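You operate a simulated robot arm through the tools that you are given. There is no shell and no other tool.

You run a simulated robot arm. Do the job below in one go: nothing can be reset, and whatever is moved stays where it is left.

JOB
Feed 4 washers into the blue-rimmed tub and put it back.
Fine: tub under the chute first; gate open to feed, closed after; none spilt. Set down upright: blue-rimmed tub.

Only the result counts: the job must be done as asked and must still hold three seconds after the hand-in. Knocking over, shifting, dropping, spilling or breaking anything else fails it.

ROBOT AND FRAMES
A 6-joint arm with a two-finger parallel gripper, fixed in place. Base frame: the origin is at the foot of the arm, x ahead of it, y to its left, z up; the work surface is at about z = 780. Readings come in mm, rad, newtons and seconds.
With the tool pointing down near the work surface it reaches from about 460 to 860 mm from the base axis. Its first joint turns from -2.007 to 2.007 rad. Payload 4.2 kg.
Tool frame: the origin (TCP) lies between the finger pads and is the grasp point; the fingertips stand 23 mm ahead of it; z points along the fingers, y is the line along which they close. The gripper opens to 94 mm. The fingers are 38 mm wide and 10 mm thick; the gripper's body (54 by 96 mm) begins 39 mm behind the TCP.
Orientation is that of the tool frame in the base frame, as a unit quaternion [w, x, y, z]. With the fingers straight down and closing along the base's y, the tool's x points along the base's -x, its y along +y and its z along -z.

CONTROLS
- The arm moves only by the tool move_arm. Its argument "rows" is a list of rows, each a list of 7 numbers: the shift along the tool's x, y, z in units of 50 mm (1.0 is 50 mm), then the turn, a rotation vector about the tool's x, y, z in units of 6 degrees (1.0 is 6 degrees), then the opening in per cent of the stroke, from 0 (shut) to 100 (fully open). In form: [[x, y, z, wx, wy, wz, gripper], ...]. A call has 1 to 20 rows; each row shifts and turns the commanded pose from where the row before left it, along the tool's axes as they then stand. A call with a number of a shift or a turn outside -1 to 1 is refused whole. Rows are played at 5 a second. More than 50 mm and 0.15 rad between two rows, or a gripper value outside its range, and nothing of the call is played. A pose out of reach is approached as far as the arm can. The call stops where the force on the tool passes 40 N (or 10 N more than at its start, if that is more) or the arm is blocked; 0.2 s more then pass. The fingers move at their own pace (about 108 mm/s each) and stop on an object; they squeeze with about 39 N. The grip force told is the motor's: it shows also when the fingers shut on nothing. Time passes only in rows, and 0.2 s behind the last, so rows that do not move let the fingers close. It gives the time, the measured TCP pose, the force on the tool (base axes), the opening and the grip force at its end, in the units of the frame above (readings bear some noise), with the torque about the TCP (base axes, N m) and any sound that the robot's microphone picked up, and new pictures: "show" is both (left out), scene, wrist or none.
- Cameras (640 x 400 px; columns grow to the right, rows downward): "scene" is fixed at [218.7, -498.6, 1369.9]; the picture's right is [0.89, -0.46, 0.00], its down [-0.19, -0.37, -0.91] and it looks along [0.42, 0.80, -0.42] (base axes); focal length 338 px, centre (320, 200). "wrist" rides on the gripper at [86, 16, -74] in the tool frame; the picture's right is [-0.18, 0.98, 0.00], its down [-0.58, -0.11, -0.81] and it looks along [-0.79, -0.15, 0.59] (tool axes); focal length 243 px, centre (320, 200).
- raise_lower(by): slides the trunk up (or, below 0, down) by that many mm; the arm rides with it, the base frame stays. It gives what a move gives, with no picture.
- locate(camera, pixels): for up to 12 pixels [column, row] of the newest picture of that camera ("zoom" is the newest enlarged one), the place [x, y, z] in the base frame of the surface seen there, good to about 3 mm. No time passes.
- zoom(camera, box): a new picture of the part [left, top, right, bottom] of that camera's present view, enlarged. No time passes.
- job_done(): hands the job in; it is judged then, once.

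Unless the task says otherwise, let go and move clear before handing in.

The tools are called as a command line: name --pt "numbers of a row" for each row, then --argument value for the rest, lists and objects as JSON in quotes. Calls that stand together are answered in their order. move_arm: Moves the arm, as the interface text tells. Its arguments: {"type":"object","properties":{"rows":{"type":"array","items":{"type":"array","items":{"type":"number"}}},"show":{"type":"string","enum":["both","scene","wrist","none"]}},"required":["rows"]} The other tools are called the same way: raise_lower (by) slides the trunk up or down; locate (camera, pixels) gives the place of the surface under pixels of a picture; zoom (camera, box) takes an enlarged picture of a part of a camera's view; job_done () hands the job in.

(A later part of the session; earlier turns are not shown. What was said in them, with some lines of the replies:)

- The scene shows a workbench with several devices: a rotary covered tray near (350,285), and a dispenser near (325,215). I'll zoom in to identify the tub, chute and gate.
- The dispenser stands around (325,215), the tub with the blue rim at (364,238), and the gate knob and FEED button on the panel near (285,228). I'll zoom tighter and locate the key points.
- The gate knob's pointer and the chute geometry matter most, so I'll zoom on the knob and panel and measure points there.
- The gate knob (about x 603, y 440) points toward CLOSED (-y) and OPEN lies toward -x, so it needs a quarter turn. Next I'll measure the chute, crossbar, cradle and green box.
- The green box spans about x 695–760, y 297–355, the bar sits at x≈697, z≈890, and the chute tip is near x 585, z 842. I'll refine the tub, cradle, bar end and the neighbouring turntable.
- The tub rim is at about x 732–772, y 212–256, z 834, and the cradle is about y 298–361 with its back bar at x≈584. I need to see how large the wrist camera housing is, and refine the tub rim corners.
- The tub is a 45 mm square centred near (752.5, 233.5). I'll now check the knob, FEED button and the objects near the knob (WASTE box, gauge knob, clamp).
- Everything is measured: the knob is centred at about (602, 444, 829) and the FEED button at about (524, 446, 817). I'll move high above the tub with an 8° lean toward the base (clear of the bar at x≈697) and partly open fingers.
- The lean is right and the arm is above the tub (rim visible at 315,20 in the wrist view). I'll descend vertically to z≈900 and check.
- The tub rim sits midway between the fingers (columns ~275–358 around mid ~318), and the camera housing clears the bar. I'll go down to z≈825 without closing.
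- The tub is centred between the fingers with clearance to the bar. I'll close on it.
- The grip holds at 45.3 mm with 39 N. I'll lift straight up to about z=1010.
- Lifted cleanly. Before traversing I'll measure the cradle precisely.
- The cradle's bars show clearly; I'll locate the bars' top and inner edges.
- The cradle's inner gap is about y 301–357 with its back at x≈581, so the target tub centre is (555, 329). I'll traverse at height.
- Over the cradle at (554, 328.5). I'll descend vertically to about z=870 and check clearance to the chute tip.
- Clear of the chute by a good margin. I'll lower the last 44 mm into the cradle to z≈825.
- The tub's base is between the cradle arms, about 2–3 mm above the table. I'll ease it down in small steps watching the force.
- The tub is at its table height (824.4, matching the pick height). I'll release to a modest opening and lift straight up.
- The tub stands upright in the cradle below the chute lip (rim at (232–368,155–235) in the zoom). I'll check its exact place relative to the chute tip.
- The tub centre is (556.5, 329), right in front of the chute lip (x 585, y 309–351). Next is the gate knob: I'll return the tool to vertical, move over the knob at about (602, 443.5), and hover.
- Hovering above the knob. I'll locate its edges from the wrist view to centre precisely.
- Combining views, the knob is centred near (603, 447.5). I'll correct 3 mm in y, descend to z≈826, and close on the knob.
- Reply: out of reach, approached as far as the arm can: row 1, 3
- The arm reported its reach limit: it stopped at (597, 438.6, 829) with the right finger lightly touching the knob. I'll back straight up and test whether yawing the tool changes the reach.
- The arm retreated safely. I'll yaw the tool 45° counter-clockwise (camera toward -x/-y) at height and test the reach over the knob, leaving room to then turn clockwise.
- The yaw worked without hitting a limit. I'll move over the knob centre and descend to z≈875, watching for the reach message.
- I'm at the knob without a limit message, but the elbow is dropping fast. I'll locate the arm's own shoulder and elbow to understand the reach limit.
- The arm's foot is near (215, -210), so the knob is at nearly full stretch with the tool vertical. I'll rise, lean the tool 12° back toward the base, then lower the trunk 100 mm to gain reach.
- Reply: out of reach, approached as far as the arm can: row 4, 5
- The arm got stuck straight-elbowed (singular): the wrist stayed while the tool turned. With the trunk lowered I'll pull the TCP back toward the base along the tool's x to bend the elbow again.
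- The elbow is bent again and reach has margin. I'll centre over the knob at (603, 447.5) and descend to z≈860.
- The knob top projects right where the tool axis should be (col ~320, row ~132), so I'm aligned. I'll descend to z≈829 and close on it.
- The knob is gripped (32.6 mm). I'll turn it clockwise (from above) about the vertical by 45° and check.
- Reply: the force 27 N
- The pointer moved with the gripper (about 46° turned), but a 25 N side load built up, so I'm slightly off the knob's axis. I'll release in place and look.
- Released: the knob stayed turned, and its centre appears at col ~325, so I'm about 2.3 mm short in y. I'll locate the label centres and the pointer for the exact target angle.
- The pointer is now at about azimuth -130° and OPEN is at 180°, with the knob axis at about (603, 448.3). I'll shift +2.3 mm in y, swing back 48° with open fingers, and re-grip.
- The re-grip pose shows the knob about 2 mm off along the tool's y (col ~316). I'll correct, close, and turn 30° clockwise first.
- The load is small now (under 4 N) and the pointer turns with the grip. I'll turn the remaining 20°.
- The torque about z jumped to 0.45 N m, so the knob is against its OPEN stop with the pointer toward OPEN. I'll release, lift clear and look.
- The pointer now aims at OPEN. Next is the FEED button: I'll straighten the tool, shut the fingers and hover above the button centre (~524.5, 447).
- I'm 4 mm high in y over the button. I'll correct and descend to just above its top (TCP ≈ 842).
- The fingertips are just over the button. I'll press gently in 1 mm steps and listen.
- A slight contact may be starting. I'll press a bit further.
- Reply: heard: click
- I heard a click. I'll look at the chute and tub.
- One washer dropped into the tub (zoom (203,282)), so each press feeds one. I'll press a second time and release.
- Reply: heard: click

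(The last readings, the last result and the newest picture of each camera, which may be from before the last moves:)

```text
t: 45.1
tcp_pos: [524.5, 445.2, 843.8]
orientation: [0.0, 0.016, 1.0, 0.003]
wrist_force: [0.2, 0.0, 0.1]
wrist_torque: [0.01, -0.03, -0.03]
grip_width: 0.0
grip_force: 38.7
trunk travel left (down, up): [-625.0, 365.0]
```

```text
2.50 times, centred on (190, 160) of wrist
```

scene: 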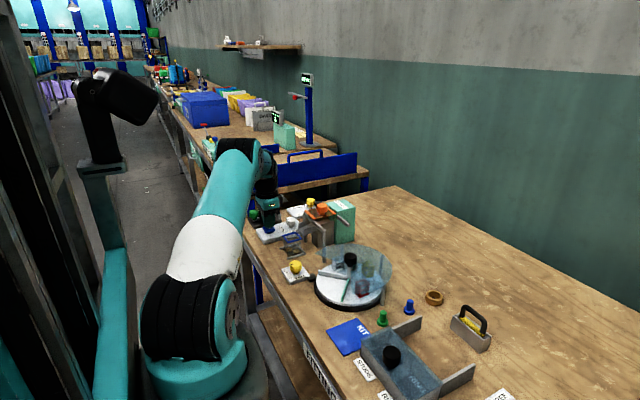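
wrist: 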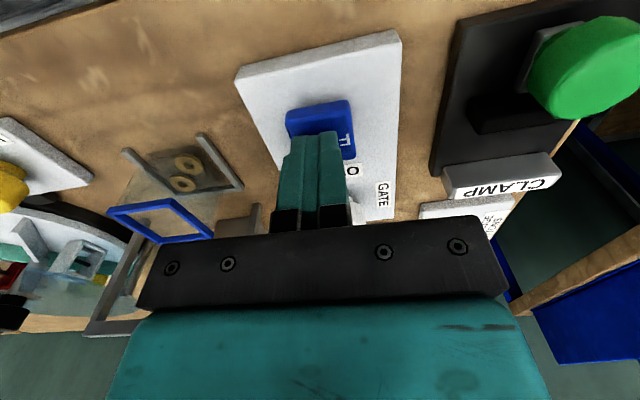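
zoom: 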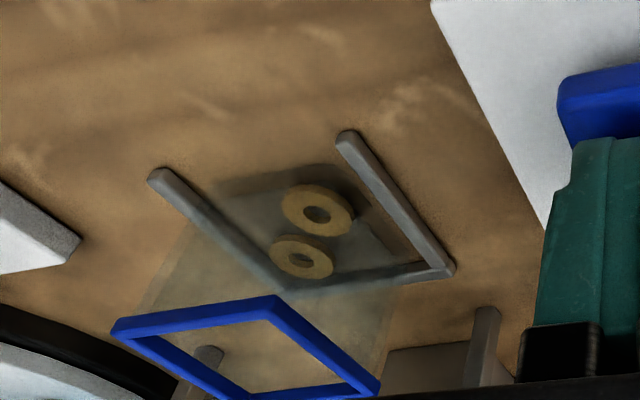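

Two washers lie in the tub (zoom (203,282) and (259,293)). Third press now.

move_arm --pt "0 0 0.1 0 0 0 0" --pt "0 0 0.05 0 0 0 0" --pt "0 0 0.05 0 0 0 0" --pt "0 0 0 0 0 0 0" --show "none"

move_arm --pt "0 0 -0.1 0 0 0 0" --pt "0 0 -0.1 0 0 0 0" --pt "0 0 0 0 0 0 0" --pt "0 0 0 0 0 0 0" --pt "0 0 0 0 0 0 0" --show "both"

zoom --camera "scene" --box '[270, 210, 340, 266]'

zoom --camera "wrist" --box '[90, 80, 290, 240]'

```text
t: 46.1
tcp_pos: [525.2, 445.6, 834.3]
orientation: [0.0, 0.015, 1.0, 0.002]
wrist_force: [-0.6, 0.2, 3.7]
wrist_torque: [-0.04, 0.01, 0.07]
grip_width: 0.0
grip_force: 38.7
trunk travel left (down, up): [-625.0, 365.0]
heard: click
```

```text
t: 47.3
tcp_pos: [525.4, 446.9, 844.3]
orientation: [0.0, 0.016, 1.0, 0.003]
wrist_force: [0.8, -0.3, -0.2]
wrist_torque: [-0.01, -0.01, 0.01]
grip_width: 0.0
grip_force: 38.7
trunk travel left (down, up): [-625.0, 365.0]
```

scene: 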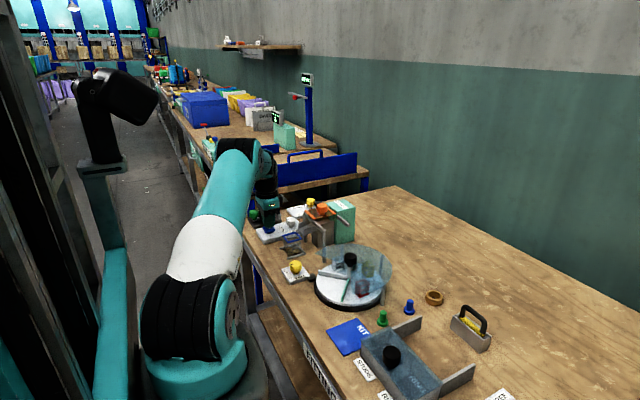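
wrist: 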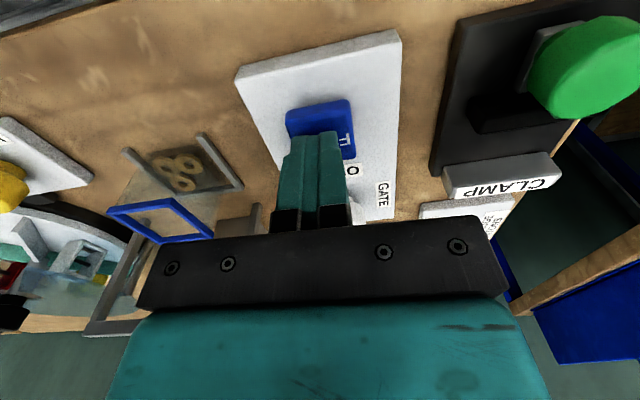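

```text
7.14 times, centred on (305, 238) of scene
```

zoom: 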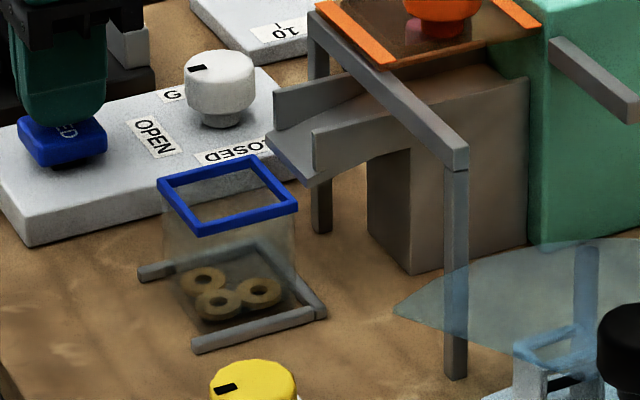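

```text
2.50 times, centred on (190, 160) of wrist
```

zoom: 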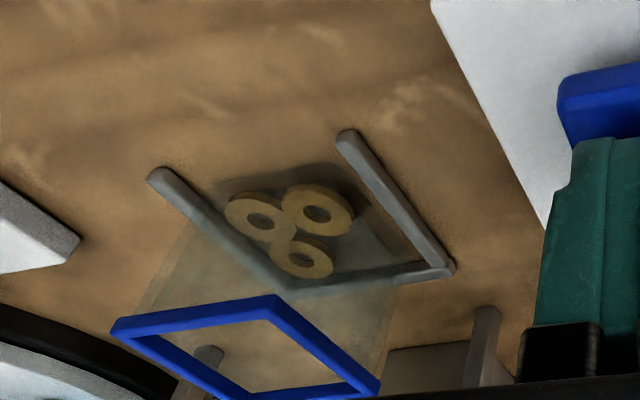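

Three washers are visible in the tub. Fourth and last press.

move_arm --pt "0 0 0.1 0 0 0 0" --pt "0 0 0.05 0 0 0 0" --pt "0 0 0.05 0 0 0 0" --pt "0 0 0 0 0 0 0" --show "none"

move_arm --pt "0 0 -0.1 0 0 0 0" --pt "0 0 -0.1 0 0 0 0" --pt "0 0 0 0 0 0 0" --pt "0 0 0 0 0 0 0" --pt "0 0 0 0 0 0 0" --show "both"

zoom --camera "scene" --box '[270, 210, 340, 266]'

zoom --camera "wrist" --box '[90, 80, 290, 240]'

```text
t: 48.3
tcp_pos: [524.2, 446.8, 835.4]
orientation: [-0.001, 0.016, 1.0, 0.002]
wrist_force: [1.2, -0.7, 3.2]
wrist_torque: [-0.06, -0.03, -0.04]
grip_width: 0.3
grip_force: 38.9
trunk travel left (down, up): [-625.0, 365.0]
heard: click
```

```text
t: 49.5
tcp_pos: [525.7, 446.7, 843.3]
orientation: [0.0, 0.016, 1.0, 0.002]
wrist_force: [-0.4, 0.1, -0.3]
wrist_torque: [0.0, 0.02, -0.01]
grip_width: 0.0
grip_force: 38.8
trunk travel left (down, up): [-625.0, 365.0]
```

scene: 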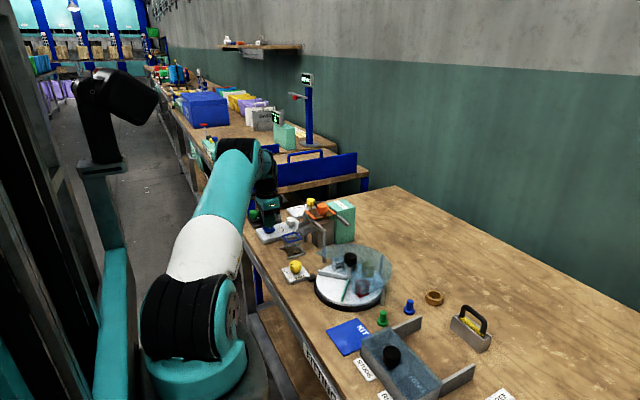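
wrist: 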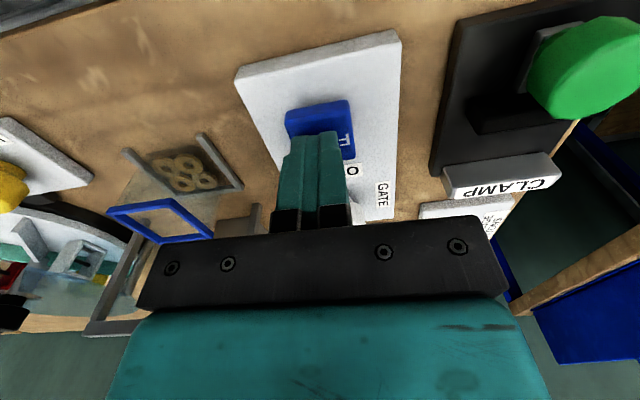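

```text
7.14 times, centred on (305, 238) of scene
```

zoom: 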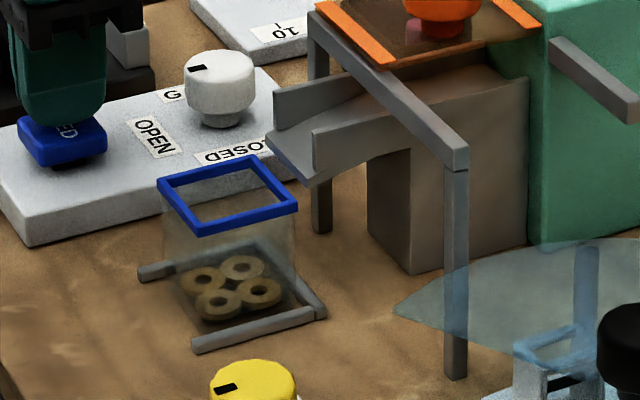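

```text
2.50 times, centred on (190, 160) of wrist
```

zoom: 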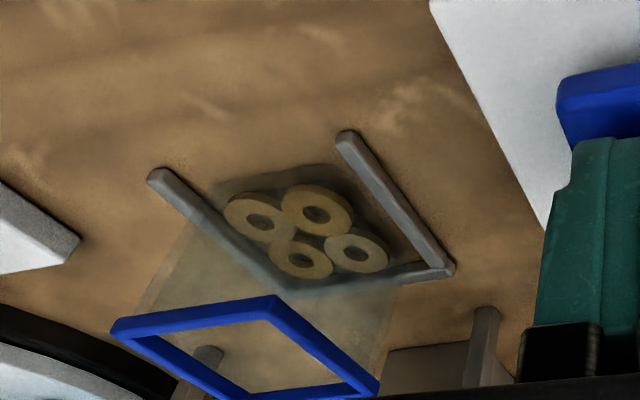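

Four washers lie in the tub and nothing is on the table. Now I'll close the gate: rise, lean the tool again, and hover above the knob with fingers open.

move_arm --pt "0 0 -0.5 0 0 0 0" --pt "0 0 -0.5 0 0 0 0" --pt "0 0 0 0 -0.717 0 30" --pt "0 0 0 0 -0.717 0 55" --pt "-0.782 0.037 0.118 0 0 0 55" --pt "-0.782 0.037 0.118 0 0 0 55" --pt "0.1 0 0.62 0 0 0 55" --pt "0 0 0 0 0 0 55"

zoom --camera "wrist" --box '[220, 60, 420, 200]'

```text
t: 51.3
tcp_pos: [605.1, 446.3, 862.5]
orientation: [0.075, 0.017, 0.997, 0.001]
wrist_force: [0.4, 0.1, -0.7]
wrist_torque: [0.01, 0.0, -0.01]
grip_width: 51.8
grip_force: 0.0
trunk travel left (down, up): [-625.0, 365.0]
```

scene: 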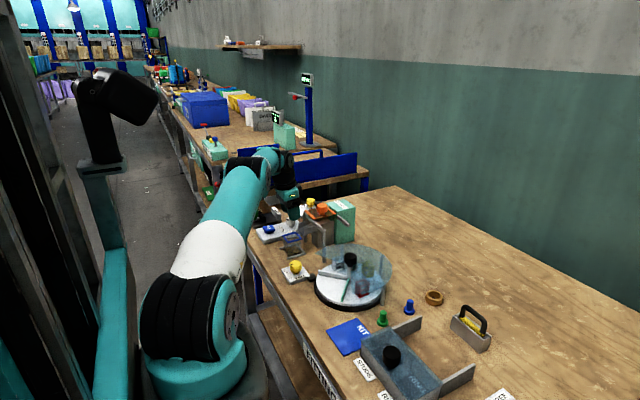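
wrist: 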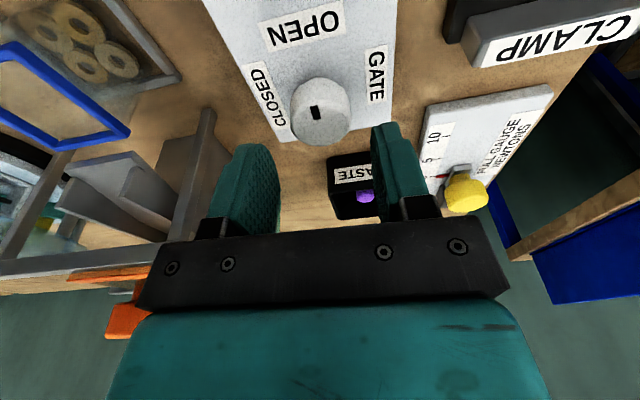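

```text
2.86 times, centred on (320, 130) of wrist
```

zoom: 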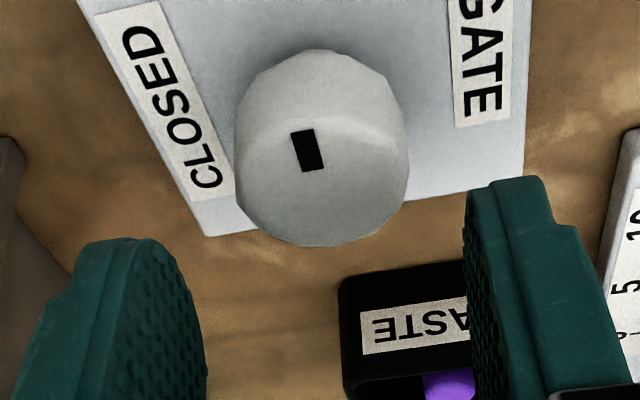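

The knob is centred laterally; I'll trim 1.5 mm in -x, descend to z≈829 and grip it.

move_arm --pt "0.03 0.012 0 0 0 0 55" --pt "0.05 0 0.335 0 0 0 55" --pt "0.05 0 0.325 0 0 0 55" --pt "0 0 0 0 0 0 55" --pt "0 0 0 0 0 0 42" --pt "0 0 0 0 0 0 30" --pt "0 0 0 0 0 0 20" --pt "0 0 0 0 0 0 20" --show "wrist"

```text
t: 53.1
tcp_pos: [602.7, 448.6, 829.6]
orientation: [0.075, 0.016, 0.997, 0.002]
wrist_force: [0.6, 0.9, -1.0]
wrist_torque: [-0.46, -0.15, -0.01]
grip_width: 33.6
grip_force: 44.4
trunk travel left (down, up): [-625.0, 365.0]
```

wrist: 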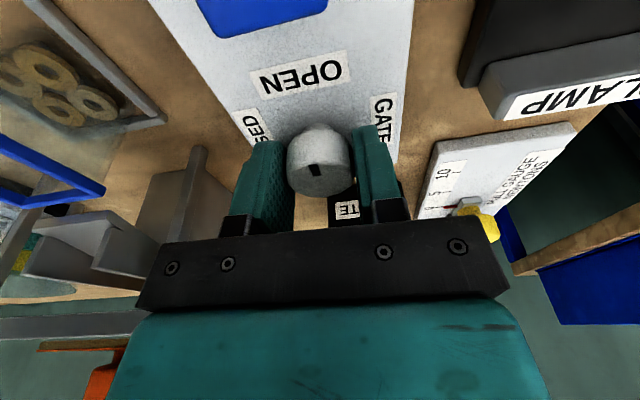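

Gripped (33.6 mm) with low side load. I'll turn it counter-clockwise 50°.

move_arm --pt "0 0 0 -0.125 0 -0.823 20" --pt "0 0 0 -0.125 0 -0.823 20" --pt "0 0 0 -0.125 0 -0.823 20" --pt "0 0 0 -0.125 0 -0.823 20" --pt "0 0 0 -0.125 0 -0.823 20" --pt "0 0 0 -0.125 0 -0.823 20" --pt "0 0 0 -0.125 0 -0.823 20" --pt "0 0 0 -0.125 0 -0.823 20" --pt "0 0 0 -0.125 0 -0.823 20" --pt "0 0 0 -0.125 0 -0.823 20" --pt "0 0 0 0 0 0 20" --show "wrist"

```text
t: 55.5
tcp_pos: [604.4, 446.5, 830.3]
orientation: [0.071, -0.406, 0.911, 0.033]
wrist_force: [14.3, -11.2, 11.1]
wrist_torque: [-1.3, 0.26, -0.02]
grip_width: 33.7
grip_force: 44.8
trunk travel left (down, up): [-625.0, 365.0]
```

wrist: 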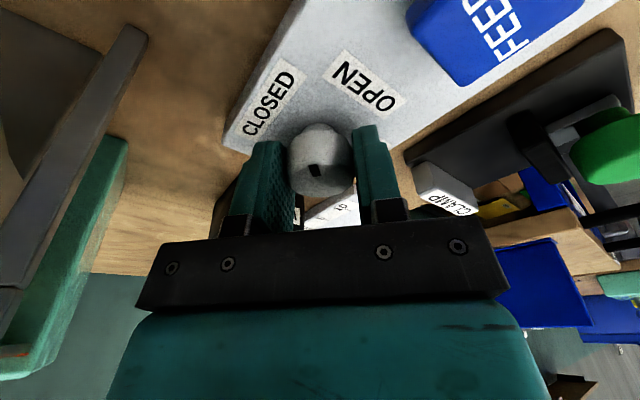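

Turned about 50° with an 18 N side load, meaning the axis is ~2 mm further in +x. I'll release, swing back, shift +2 mm in x and re-grip.

move_arm --pt "0 0 0 0 0 0 45" --pt "0 0 0 0 0 0 55" --pt "0 0 0 0 0 0 55" --pt "0 0 0 0.125 0 0.823 55" --pt "0 0 0 0.125 0 0.823 55" --pt "0 0 0 0.125 0 0.823 55" --pt "0 0 0 0.125 0 0.823 55" --pt "0 0 0 0.125 0 0.823 55" --pt "0 0 0 0.125 0 0.823 55" --pt "0 0 0 0.125 0 0.823 55" --pt "0 0 0 0.125 0 0.823 55" --pt "0 0 0 0.125 0 0.823 55" --pt "-0.043 0 0.007 0 0 0 55" --pt "0 0 0 0 0 0 55" --show "wrist"

zoom --camera "wrist" --box '[220, 80, 420, 220]'

```text
t: 58.5
tcp_pos: [603.6, 447.1, 829.2]
orientation: [0.074, -0.027, 0.997, 0.005]
wrist_force: [-0.1, -0.2, 0.6]
wrist_torque: [0.01, 0.01, 0.01]
grip_width: 51.9
grip_force: 0.1
trunk travel left (down, up): [-625.0, 365.0]
```

wrist: 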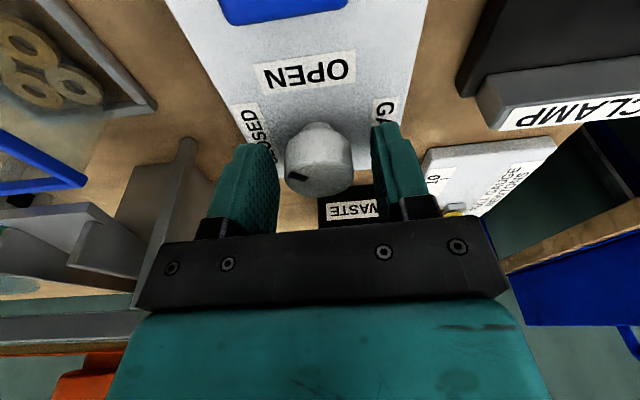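

```text
2.86 times, centred on (320, 150) of wrist
```

zoom: 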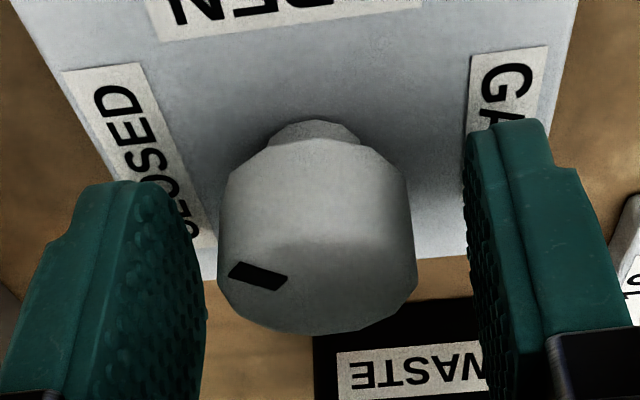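

The knob is centred within 0.5 mm and the pointer is about 40–45° short of CLOSED. I'll grip and turn 35° counter-clockwise, then check.

move_arm --pt "0 -0.006 0 0 0 0 42" --pt "0 0 0 0 0 0 30" --pt "0 0 0 0 0 0 20" --pt "0 0 0 0 0 0 20" --pt "0 0 0 -0.125 0 -0.823 20" --pt "0 0 0 -0.125 0 -0.823 20" --pt "0 0 0 -0.125 0 -0.823 20" --pt "0 0 0 -0.125 0 -0.823 20" --pt "0 0 0 -0.125 0 -0.823 20" --pt "0 0 0 -0.125 0 -0.823 20" --pt "0 0 0 -0.125 0 -0.823 20" --pt "0 0 0 0 0 0 20" --show "wrist"

```text
t: 61.1
tcp_pos: [604.8, 448.2, 828.6]
orientation: [0.072, -0.326, 0.942, 0.027]
wrist_force: [-3.9, 0.3, 1.9]
wrist_torque: [-0.68, 0.2, 0.01]
grip_width: 33.0
grip_force: 45.1
trunk travel left (down, up): [-625.0, 365.0]
```

wrist: 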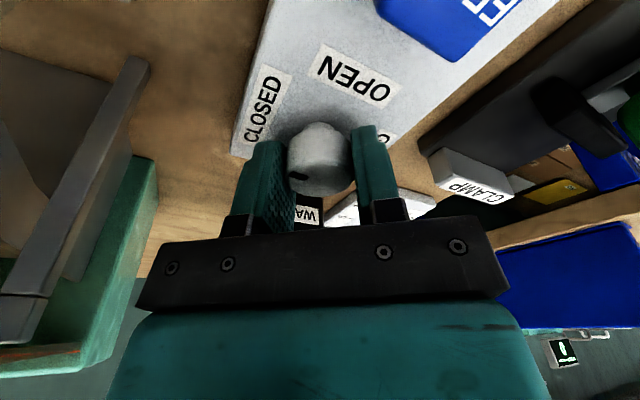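

No stop reached yet (torque z ≈ 0). I'll turn 10° more.

move_arm --pt "0 0 0 -0.125 0 -0.823 20" --pt "0 0 0 -0.125 0 -0.823 20" --pt "0 0 0 0 0 0 20" --show "wrist"

zoom --camera "wrist" --box '[220, 80, 420, 220]'

```text
t: 61.9
tcp_pos: [605.0, 448.0, 828.5]
orientation: [0.071, -0.406, 0.91, 0.033]
wrist_force: [-2.4, 5.8, -3.7]
wrist_torque: [0.17, -0.4, -0.91]
grip_width: 33.0
grip_force: 44.7
trunk travel left (down, up): [-625.0, 365.0]
```

wrist: 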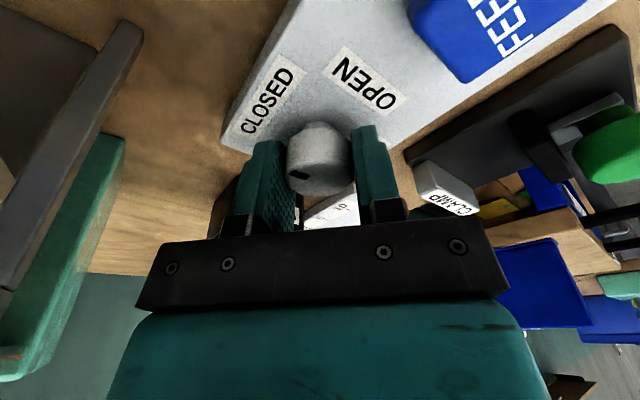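

```text
2.86 times, centred on (320, 150) of wrist
```

zoom: 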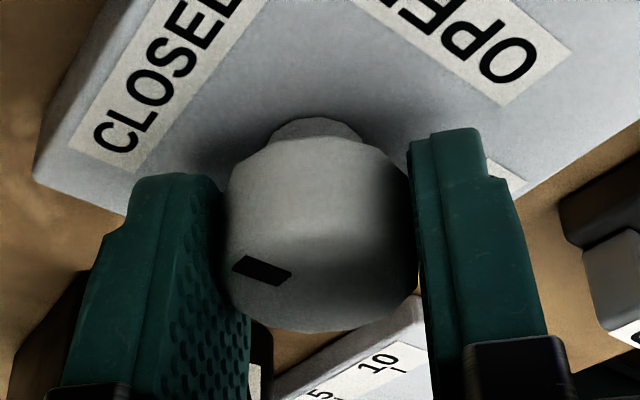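

Torque z of -0.91 N m shows the CLOSED stop is reached. I'll release, lift clear and verify.

move_arm --pt "0 0 0 0 0 0 45" --pt "0 0 0 0 0 0 55" --pt "0 0 0 0 0 0 55" --pt "-0.1 0 -0.64 0 0 0 55" --pt "-0.1 0 -0.64 0 0 0 55" --pt "-0.1 0 -0.64 0 0 0 55" --pt "-0.1 0 -0.64 0 0 0 55" --pt "0 0 0 0 0 0 55"

zoom --camera "scene" --box '[254, 200, 324, 256]'

zoom --camera "wrist" --box '[220, 0, 420, 140]'

```text
t: 63.7
tcp_pos: [605.0, 446.8, 959.2]
orientation: [0.07, -0.407, 0.91, 0.033]
wrist_force: [-0.1, -0.3, 0.3]
wrist_torque: [-0.03, -0.04, 0.0]
grip_width: 51.8
grip_force: 0.0
trunk travel left (down, up): [-625.0, 365.0]
```

scene: 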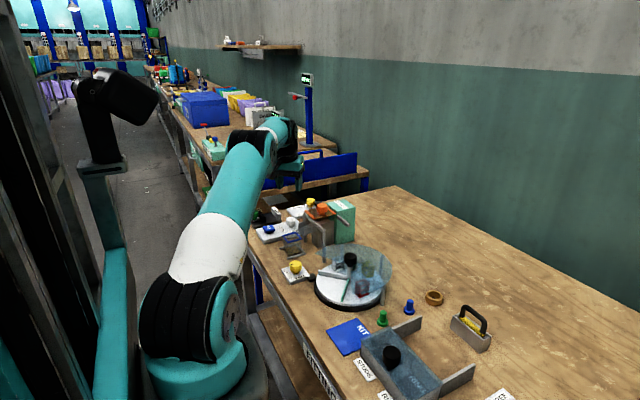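
wrist: 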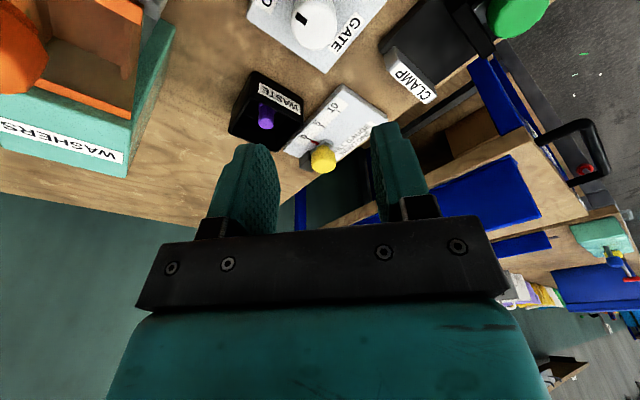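

```text
7.14 times, centred on (289, 228) of scene
```

zoom: 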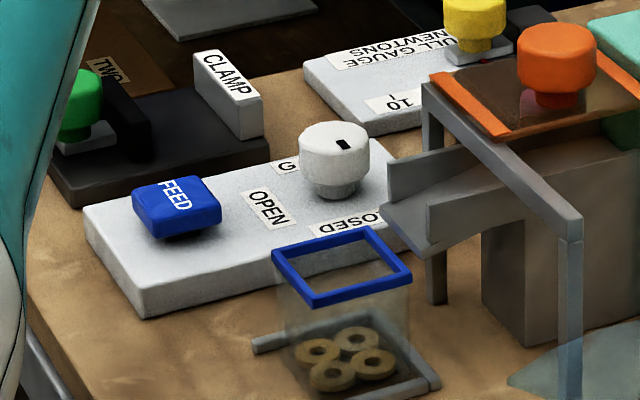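

```text
2.86 times, centred on (320, 70) of wrist
```

zoom: 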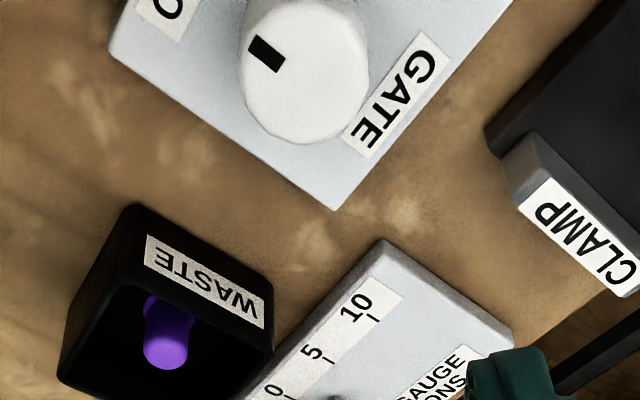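

The gate knob is back at CLOSED and all four washers sit in the tub. I'll return the tool to the default yaw (keeping the ~9° lean) and move above the tub.

move_arm --pt "0 0 0 0.1245 0 0.793 55" --pt "0 0 0 0.1245 0 0.793 55" --pt "0 0 0 0.1245 0 0.793 55" --pt "0 0 0 0.1245 0 0.793 55" --pt "0 0 0 0.1245 0 0.793 55" --pt "0 0 0 0.1245 0 0.793 55" --pt "0 0 0 0.1245 0 0.793 55" --pt "0 0 0 0.1245 0 0.793 55" --pt "0 0 0 0.1245 0 0.793 55" --pt "0 0 0 0.1245 0 0.793 55" --pt "0 0 0 0 0 0 68" --show "none"

```text
t: 66.1
tcp_pos: [591.8, 444.0, 957.0]
orientation: [0.076, 0.001, 0.997, 0.002]
wrist_force: [-0.9, 0.4, 0.0]
wrist_torque: [0.01, 0.0, 0.0]
grip_width: 63.8
grip_force: 0.1
out of reach, approached as far as the arm can: row 8, 9, 10
trunk travel left (down, up): [-625.0, 365.0]
```

Orientation is back to default with the lean; I'm at (592, 444, 957). I'll move over the tub at (556.3, 329).

move_arm --pt "0.234 -0.765 -0.036 0 0 0 68" --pt "0.234 -0.765 -0.036 0 0 0 68" --pt "0.234 -0.765 -0.036 0 0 0 68" --pt "0 0 0 0 0 0 68"

zoom --camera "scene" --box '[260, 210, 330, 266]'

locate --camera "zoom" --pixels '[[234, 182], [325, 158], [364, 206], [270, 231]]'

```text
t: 67.1
tcp_pos: [556.3, 327.8, 956.1]
orientation: [0.076, 0.001, 0.997, 0.001]
wrist_force: [-0.7, 0.2, 0.8]
wrist_torque: [0.02, 0.02, 0.03]
grip_width: 63.8
grip_force: 0.1
trunk travel left (down, up): [-625.0, 365.0]
```

scene: 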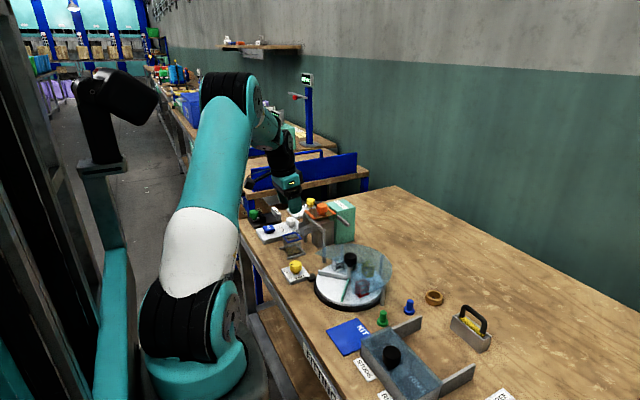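
wrist: 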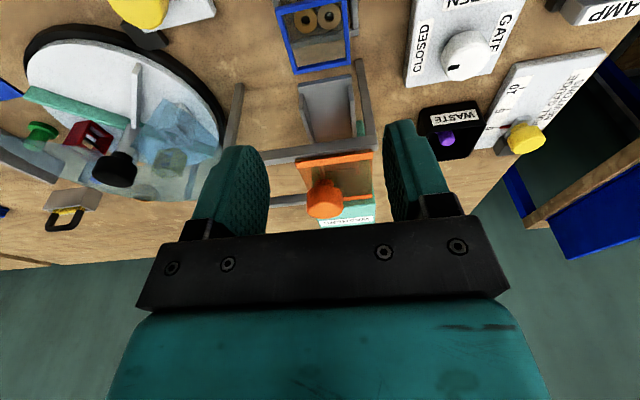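

```text
7.14 times, centred on (295, 238) of scene
```

zoom: 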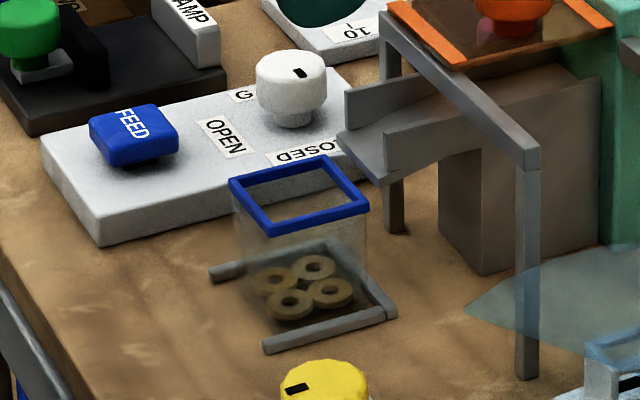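

```text
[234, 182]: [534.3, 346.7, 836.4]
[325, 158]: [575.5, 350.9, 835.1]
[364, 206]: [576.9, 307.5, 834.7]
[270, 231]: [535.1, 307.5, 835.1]
```

The tub is unmoved (centre ~(555, 329)). I'll descend to about z=866 and check alignment.

move_arm --pt "0.141 0 0.585 0 0 0 68" --pt "0.091 0 0.593 0 0 0 68" --pt "0.091 0 0.593 0 0 0 68" --pt "0 0 0 0 0 0 68" --pt "0 0 0 0 0 0 68" --show "wrist"

zoom --camera "scene" --box '[250, 200, 340, 266]'

```text
t: 68.3
tcp_pos: [552.7, 328.6, 865.4]
orientation: [0.076, 0.001, 0.997, 0.001]
wrist_force: [0.1, -0.7, 1.3]
wrist_torque: [0.01, -0.02, 0.0]
grip_width: 64.2
grip_force: 0.0
trunk travel left (down, up): [-625.0, 365.0]
```

wrist: 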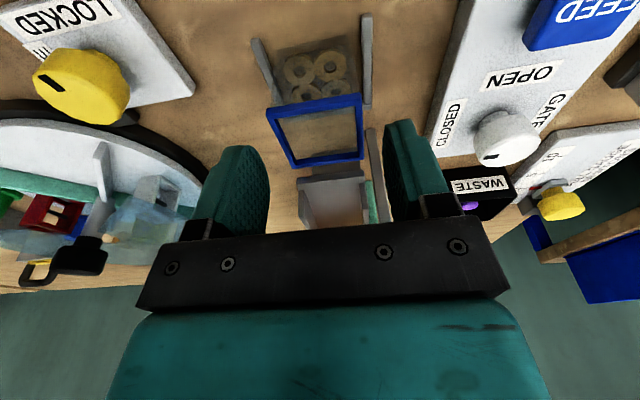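

```text
6.06 times, centred on (295, 233) of scene
```

zoom: 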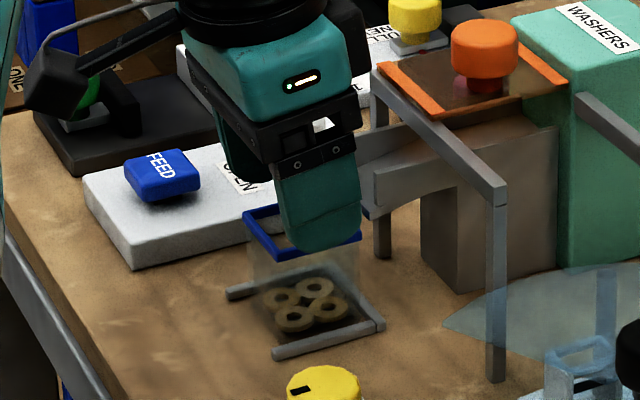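

Aligned (rim centred at col ~316). I'll descend to z≈824.5 and close on the tub.

move_arm --pt "0.05 0 0.32 0 0 0 68" --pt "0.05 0 0.32 0 0 0 68" --pt "0.026 0 0.17 0 0 0 68" --pt "0 0 0 0 0 0 68" --pt "0 0 0 0 0 0 54" --pt "0 0 0 0 0 0 40" --pt "0 0 0 0 0 0 20" --pt "0 0 0 0 0 0 20" --show "wrist"

```text
t: 70.1
tcp_pos: [552.4, 328.5, 824.9]
orientation: [0.076, 0.001, 0.997, 0.001]
wrist_force: [0.5, -0.3, 0.4]
wrist_torque: [0.0, -0.02, 0.0]
grip_width: 45.2
grip_force: 39.0
trunk travel left (down, up): [-625.0, 365.0]
```

wrist: 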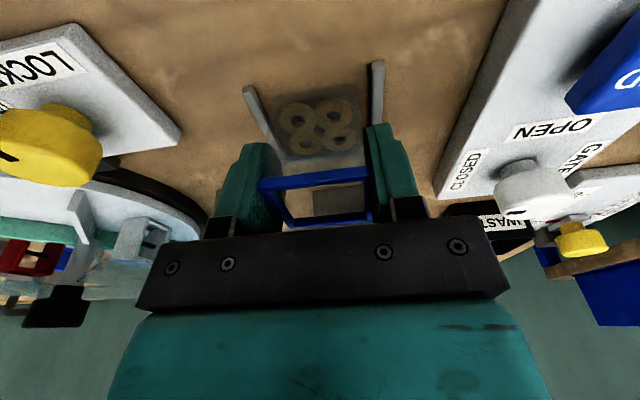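

The tub is gripped (45.2 mm). I'll lift it straight up to about z=1012.

move_arm --pt "-0.031 0 -0.2 0 0 0 20" --pt "-0.077 0 -0.5 0 0 0 20" --pt "-0.092 0 -0.6 0 0 0 20" --pt "-0.092 0 -0.6 0 0 0 20" --pt "-0.092 0 -0.6 0 0 0 20" --pt "-0.092 0 -0.6 0 0 0 20" --pt "-0.092 0 -0.6 0 0 0 20" --pt "0 0 0 0 0 0 20" --pt "0 0 0 0 0 0 20"

```text
t: 72.1
tcp_pos: [552.3, 328.7, 1013.2]
orientation: [0.076, 0.001, 0.997, 0.0]
wrist_force: [-0.6, -0.2, -0.3]
wrist_torque: [0.0, 0.0, -0.02]
grip_width: 45.5
grip_force: 39.5
trunk travel left (down, up): [-625.0, 365.0]
```

scene: 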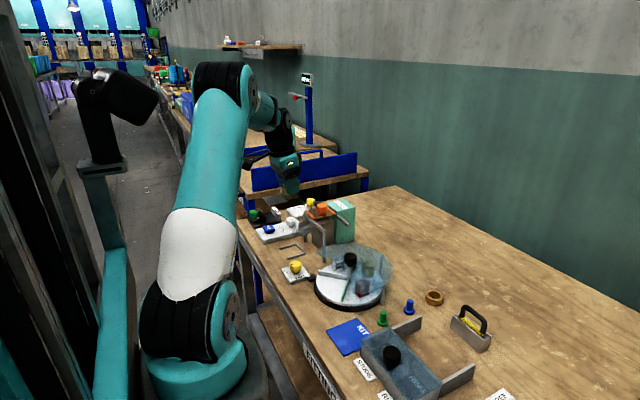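
wrist: 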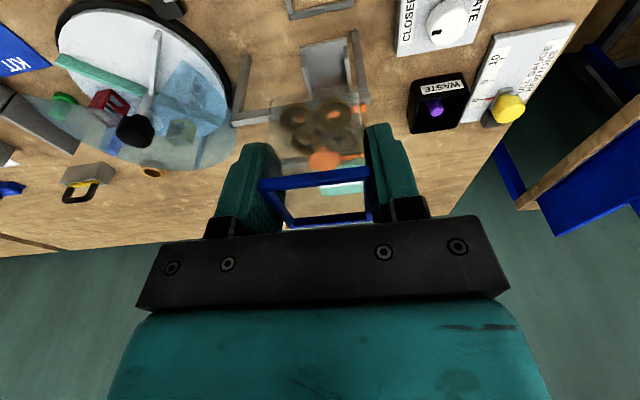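

Lifted with the washers inside. I'll carry it back at height to above its original place (752.5, 233.5).

move_arm --pt "-0.4 -0.19 0.06 0 0 0 20" --pt "-0.652 -0.317 0.1 0 0 0 20" --pt "-0.652 -0.317 0.1 0 0 0 20" --pt "-0.652 -0.317 0.1 0 0 0 20" --pt "-0.652 -0.317 0.1 0 0 0 20" --pt "-0.652 -0.317 0.1 0 0 0 20" --pt "-0.252 -0.127 0.041 0 0 0 20" --pt "0 0 0 0 0 0 20" --pt "0 0 0 0 0 0 20"

```text
t: 74.1
tcp_pos: [751.6, 233.2, 1011.8]
orientation: [0.076, 0.001, 0.997, 0.0]
wrist_force: [0.3, -0.6, 0.9]
wrist_torque: [-0.01, 0.02, -0.03]
grip_width: 45.6
grip_force: 39.3
trunk travel left (down, up): [-625.0, 365.0]
```

scene: 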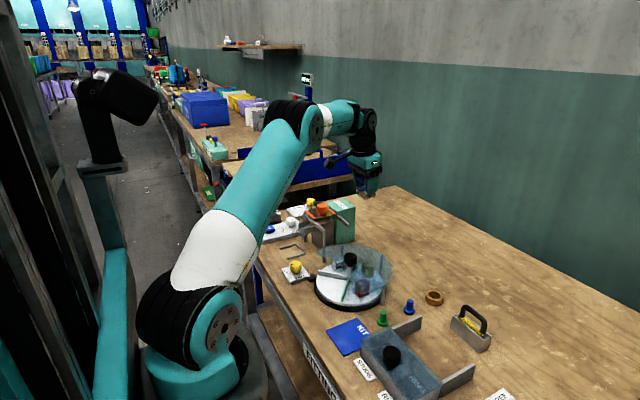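
wrist: 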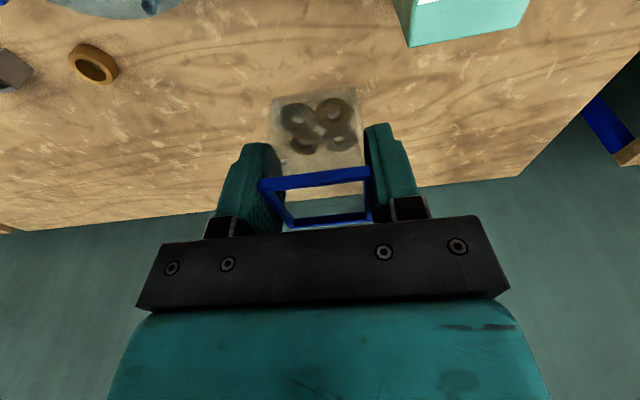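

Above the home spot at (751.6, 233.2). I'll descend vertically to about z=862.

move_arm --pt "0.0911 0 0.593 0 0 0 20" --pt "0.0911 0 0.593 0 0 0 20" --pt "0.0911 0 0.593 0 0 0 20" --pt "0.0911 0 0.593 0 0 0 20" --pt "0.0911 0 0.593 0 0 0 20" --pt "0 0 0 0 0 0 20" --pt "0 0 0 0 0 0 20"

zoom --camera "scene" --box '[310, 170, 410, 260]'

```text
t: 75.7
tcp_pos: [750.2, 233.0, 863.5]
orientation: [0.075, 0.001, 0.997, 0.0]
wrist_force: [0.8, 0.6, -0.2]
wrist_torque: [-0.02, -0.02, 0.01]
grip_width: 45.4
grip_force: 39.0
trunk travel left (down, up): [-625.0, 365.0]
```

scene: 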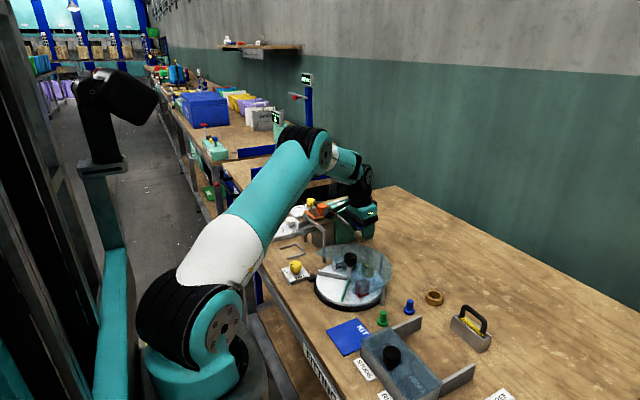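
wrist: 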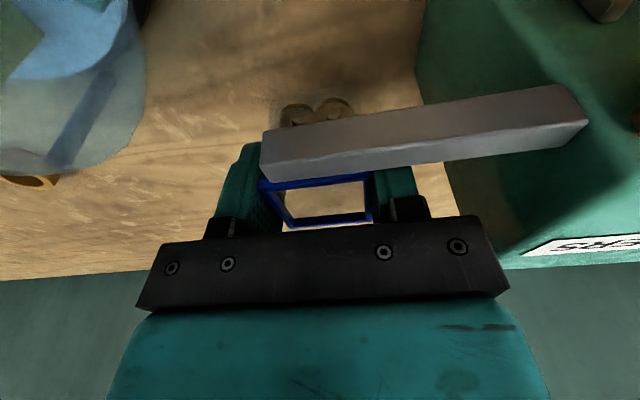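

```text
4.44 times, centred on (360, 215) of scene
```

zoom: 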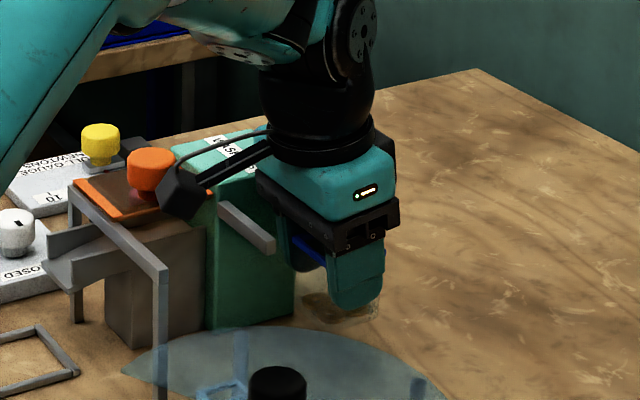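

Clear of the bar. I'll lower the rest with small final steps.

move_arm --pt "0.035 0 0.227 0 0 0 20" --pt "0.035 0 0.227 0 0 0 20" --pt "0.03 0 0.198 0 0 0 20" --pt "0.009 0 0.06 0 0 0 20" --pt "0 0 0 0 0 0 20" --pt "0 0 0 0 0 0 20" --show "wrist"

```text
t: 77.1
tcp_pos: [749.2, 233.6, 826.2]
orientation: [0.075, 0.0, 0.997, 0.0]
wrist_force: [-0.3, 0.8, -0.1]
wrist_torque: [0.0, -0.04, 0.01]
grip_width: 45.3
grip_force: 38.8
trunk travel left (down, up): [-625.0, 365.0]
```

wrist: 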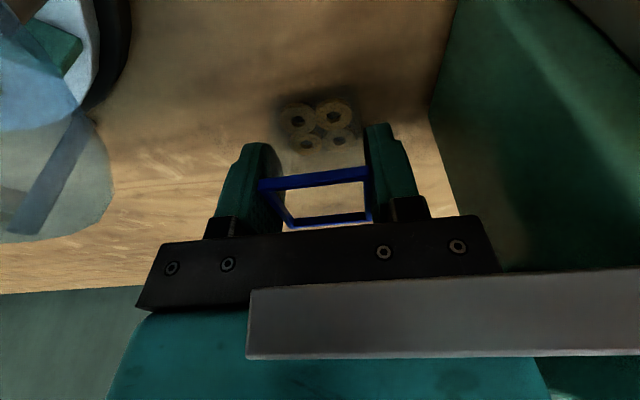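

About 1.3 mm remains to the table. I'll ease down.

move_arm --pt "0.003 0 0.02 0 0 0 20" --pt "0 0 0 0 0 0 20" --pt "0 0 0 0 0 0 20" --show "none"

```text
t: 77.9
tcp_pos: [750.6, 234.8, 826.0]
orientation: [0.076, 0.002, 0.997, 0.001]
wrist_force: [-0.2, -0.2, -0.8]
wrist_torque: [0.03, -0.01, -0.01]
grip_width: 45.4
grip_force: 38.8
trunk travel left (down, up): [-625.0, 365.0]
```

No contact yet. I'll lower another millimetre or so in half-millimetre steps.

move_arm --pt "0.0015 0 0.01 0 0 0 20" --pt "0.0015 0 0.01 0 0 0 20" --pt "0 0 0 0 0 0 20" --pt "0 0 0 0 0 0 20" --show "none"

zoom --camera "scene" --box '[340, 214, 388, 254]'

```text
t: 78.9
tcp_pos: [750.1, 234.8, 824.8]
orientation: [0.077, 0.002, 0.997, 0.0]
wrist_force: [-0.2, 0.0, 6.0]
wrist_torque: [-0.04, 0.06, -0.02]
grip_width: 45.3
grip_force: 39.1
trunk travel left (down, up): [-625.0, 365.0]
```

```text
10.00 times, centred on (364, 234) of scene
```

zoom: 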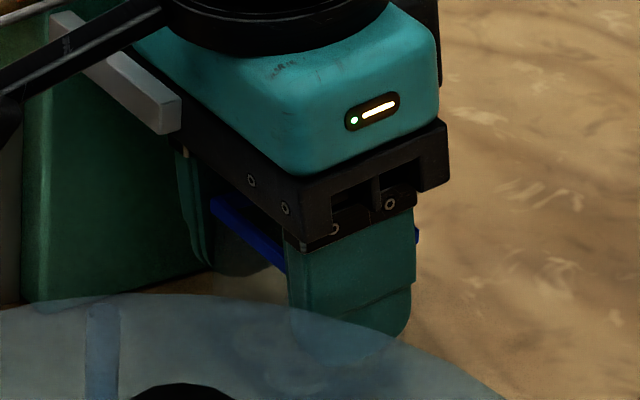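

The tub rests on the table (6 N contact). I'll release and lift straight up.

move_arm --pt "0 0 0 0 0 0 52" --pt "0 0 0 0 0 0 60" --pt "0 0 0 0 0 0 66" --pt "0 0 0 0 0 0 66" --pt "-0.031 0 -0.2 0 0 0 66" --pt "-0.077 0 -0.5 0 0 0 66" --pt "-0.092 0 -0.6 0 0 0 66" --pt "-0.092 0 -0.6 0 0 0 66" --pt "-0.092 0 -0.6 0 0 0 66" --pt "-0.092 0 -0.6 0 0 0 66" --pt "-0.092 0 -0.6 0 0 0 66" --pt "0 0 0 0 0 0 66"

zoom --camera "scene" --box '[340, 214, 388, 254]'

locate --camera "zoom" --pixels '[[214, 204], [330, 168], [410, 235], [293, 270]]'

zoom --camera "scene" --box '[240, 180, 400, 290]'

```text
t: 81.5
tcp_pos: [749.9, 233.5, 1010.8]
orientation: [0.074, 0.0, 0.997, 0.0]
wrist_force: [0.3, 0.2, 1.1]
wrist_torque: [0.04, 0.02, 0.05]
grip_width: 62.2
grip_force: 0.1
trunk travel left (down, up): [-625.0, 365.0]
```

scene: 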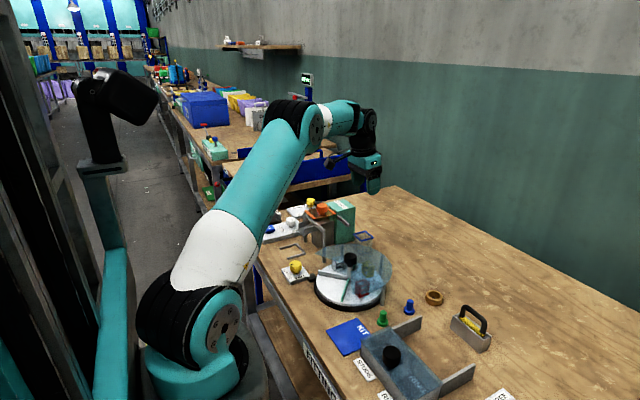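
wrist: 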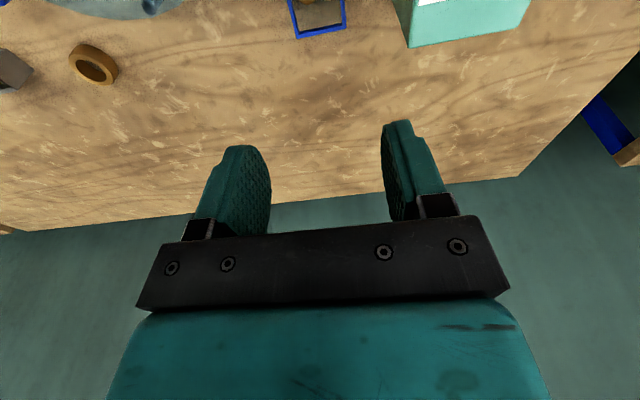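

```text
10.00 times, centred on (364, 234) of scene
```

zoom: 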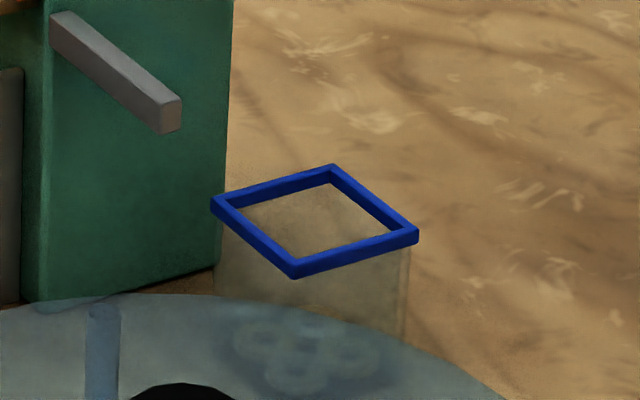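

```text
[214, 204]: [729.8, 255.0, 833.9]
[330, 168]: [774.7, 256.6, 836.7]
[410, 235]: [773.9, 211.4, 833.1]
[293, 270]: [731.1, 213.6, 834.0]
```

```text
3.64 times, centred on (320, 235) of scene
```

zoom: 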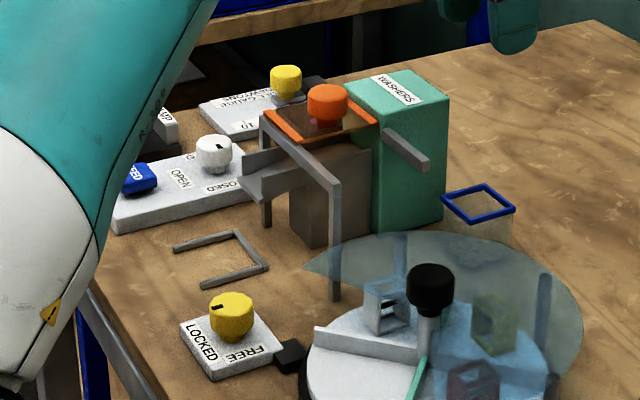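

The tub stands upright on its original spot (rim within about 1 mm of where it began) with four washers visible through its wall. The gate points to CLOSED, nothing is spilt, and the gripper is clear above, so I'm handing in.

job_done

```text
The job is handed in.
```

The blue-rimmed tub is back in its original place, upright and holding four washers, and the job is handed in.

- **Feeding:** I set the tub in the cradle under the chute, opened the gate, and pressed FEED four times. I checked after each press that one more washer had landed in the tub.
- **Gate:** I turned the gate knob back to its CLOSED stop before lifting the tub. The last view still shows it pointing to CLOSED.
- **Return:** The tub's rim is within about 1 to 2 mm of where it started. No washers were spilt, and nothing else looked moved in the last pictures.
- **Knob contact:** On the first approach to the gate knob the arm hit its reach limit and one finger lightly touched the knob. It did not turn. I lowered the trunk 100 mm to reach it and have left the trunk there.
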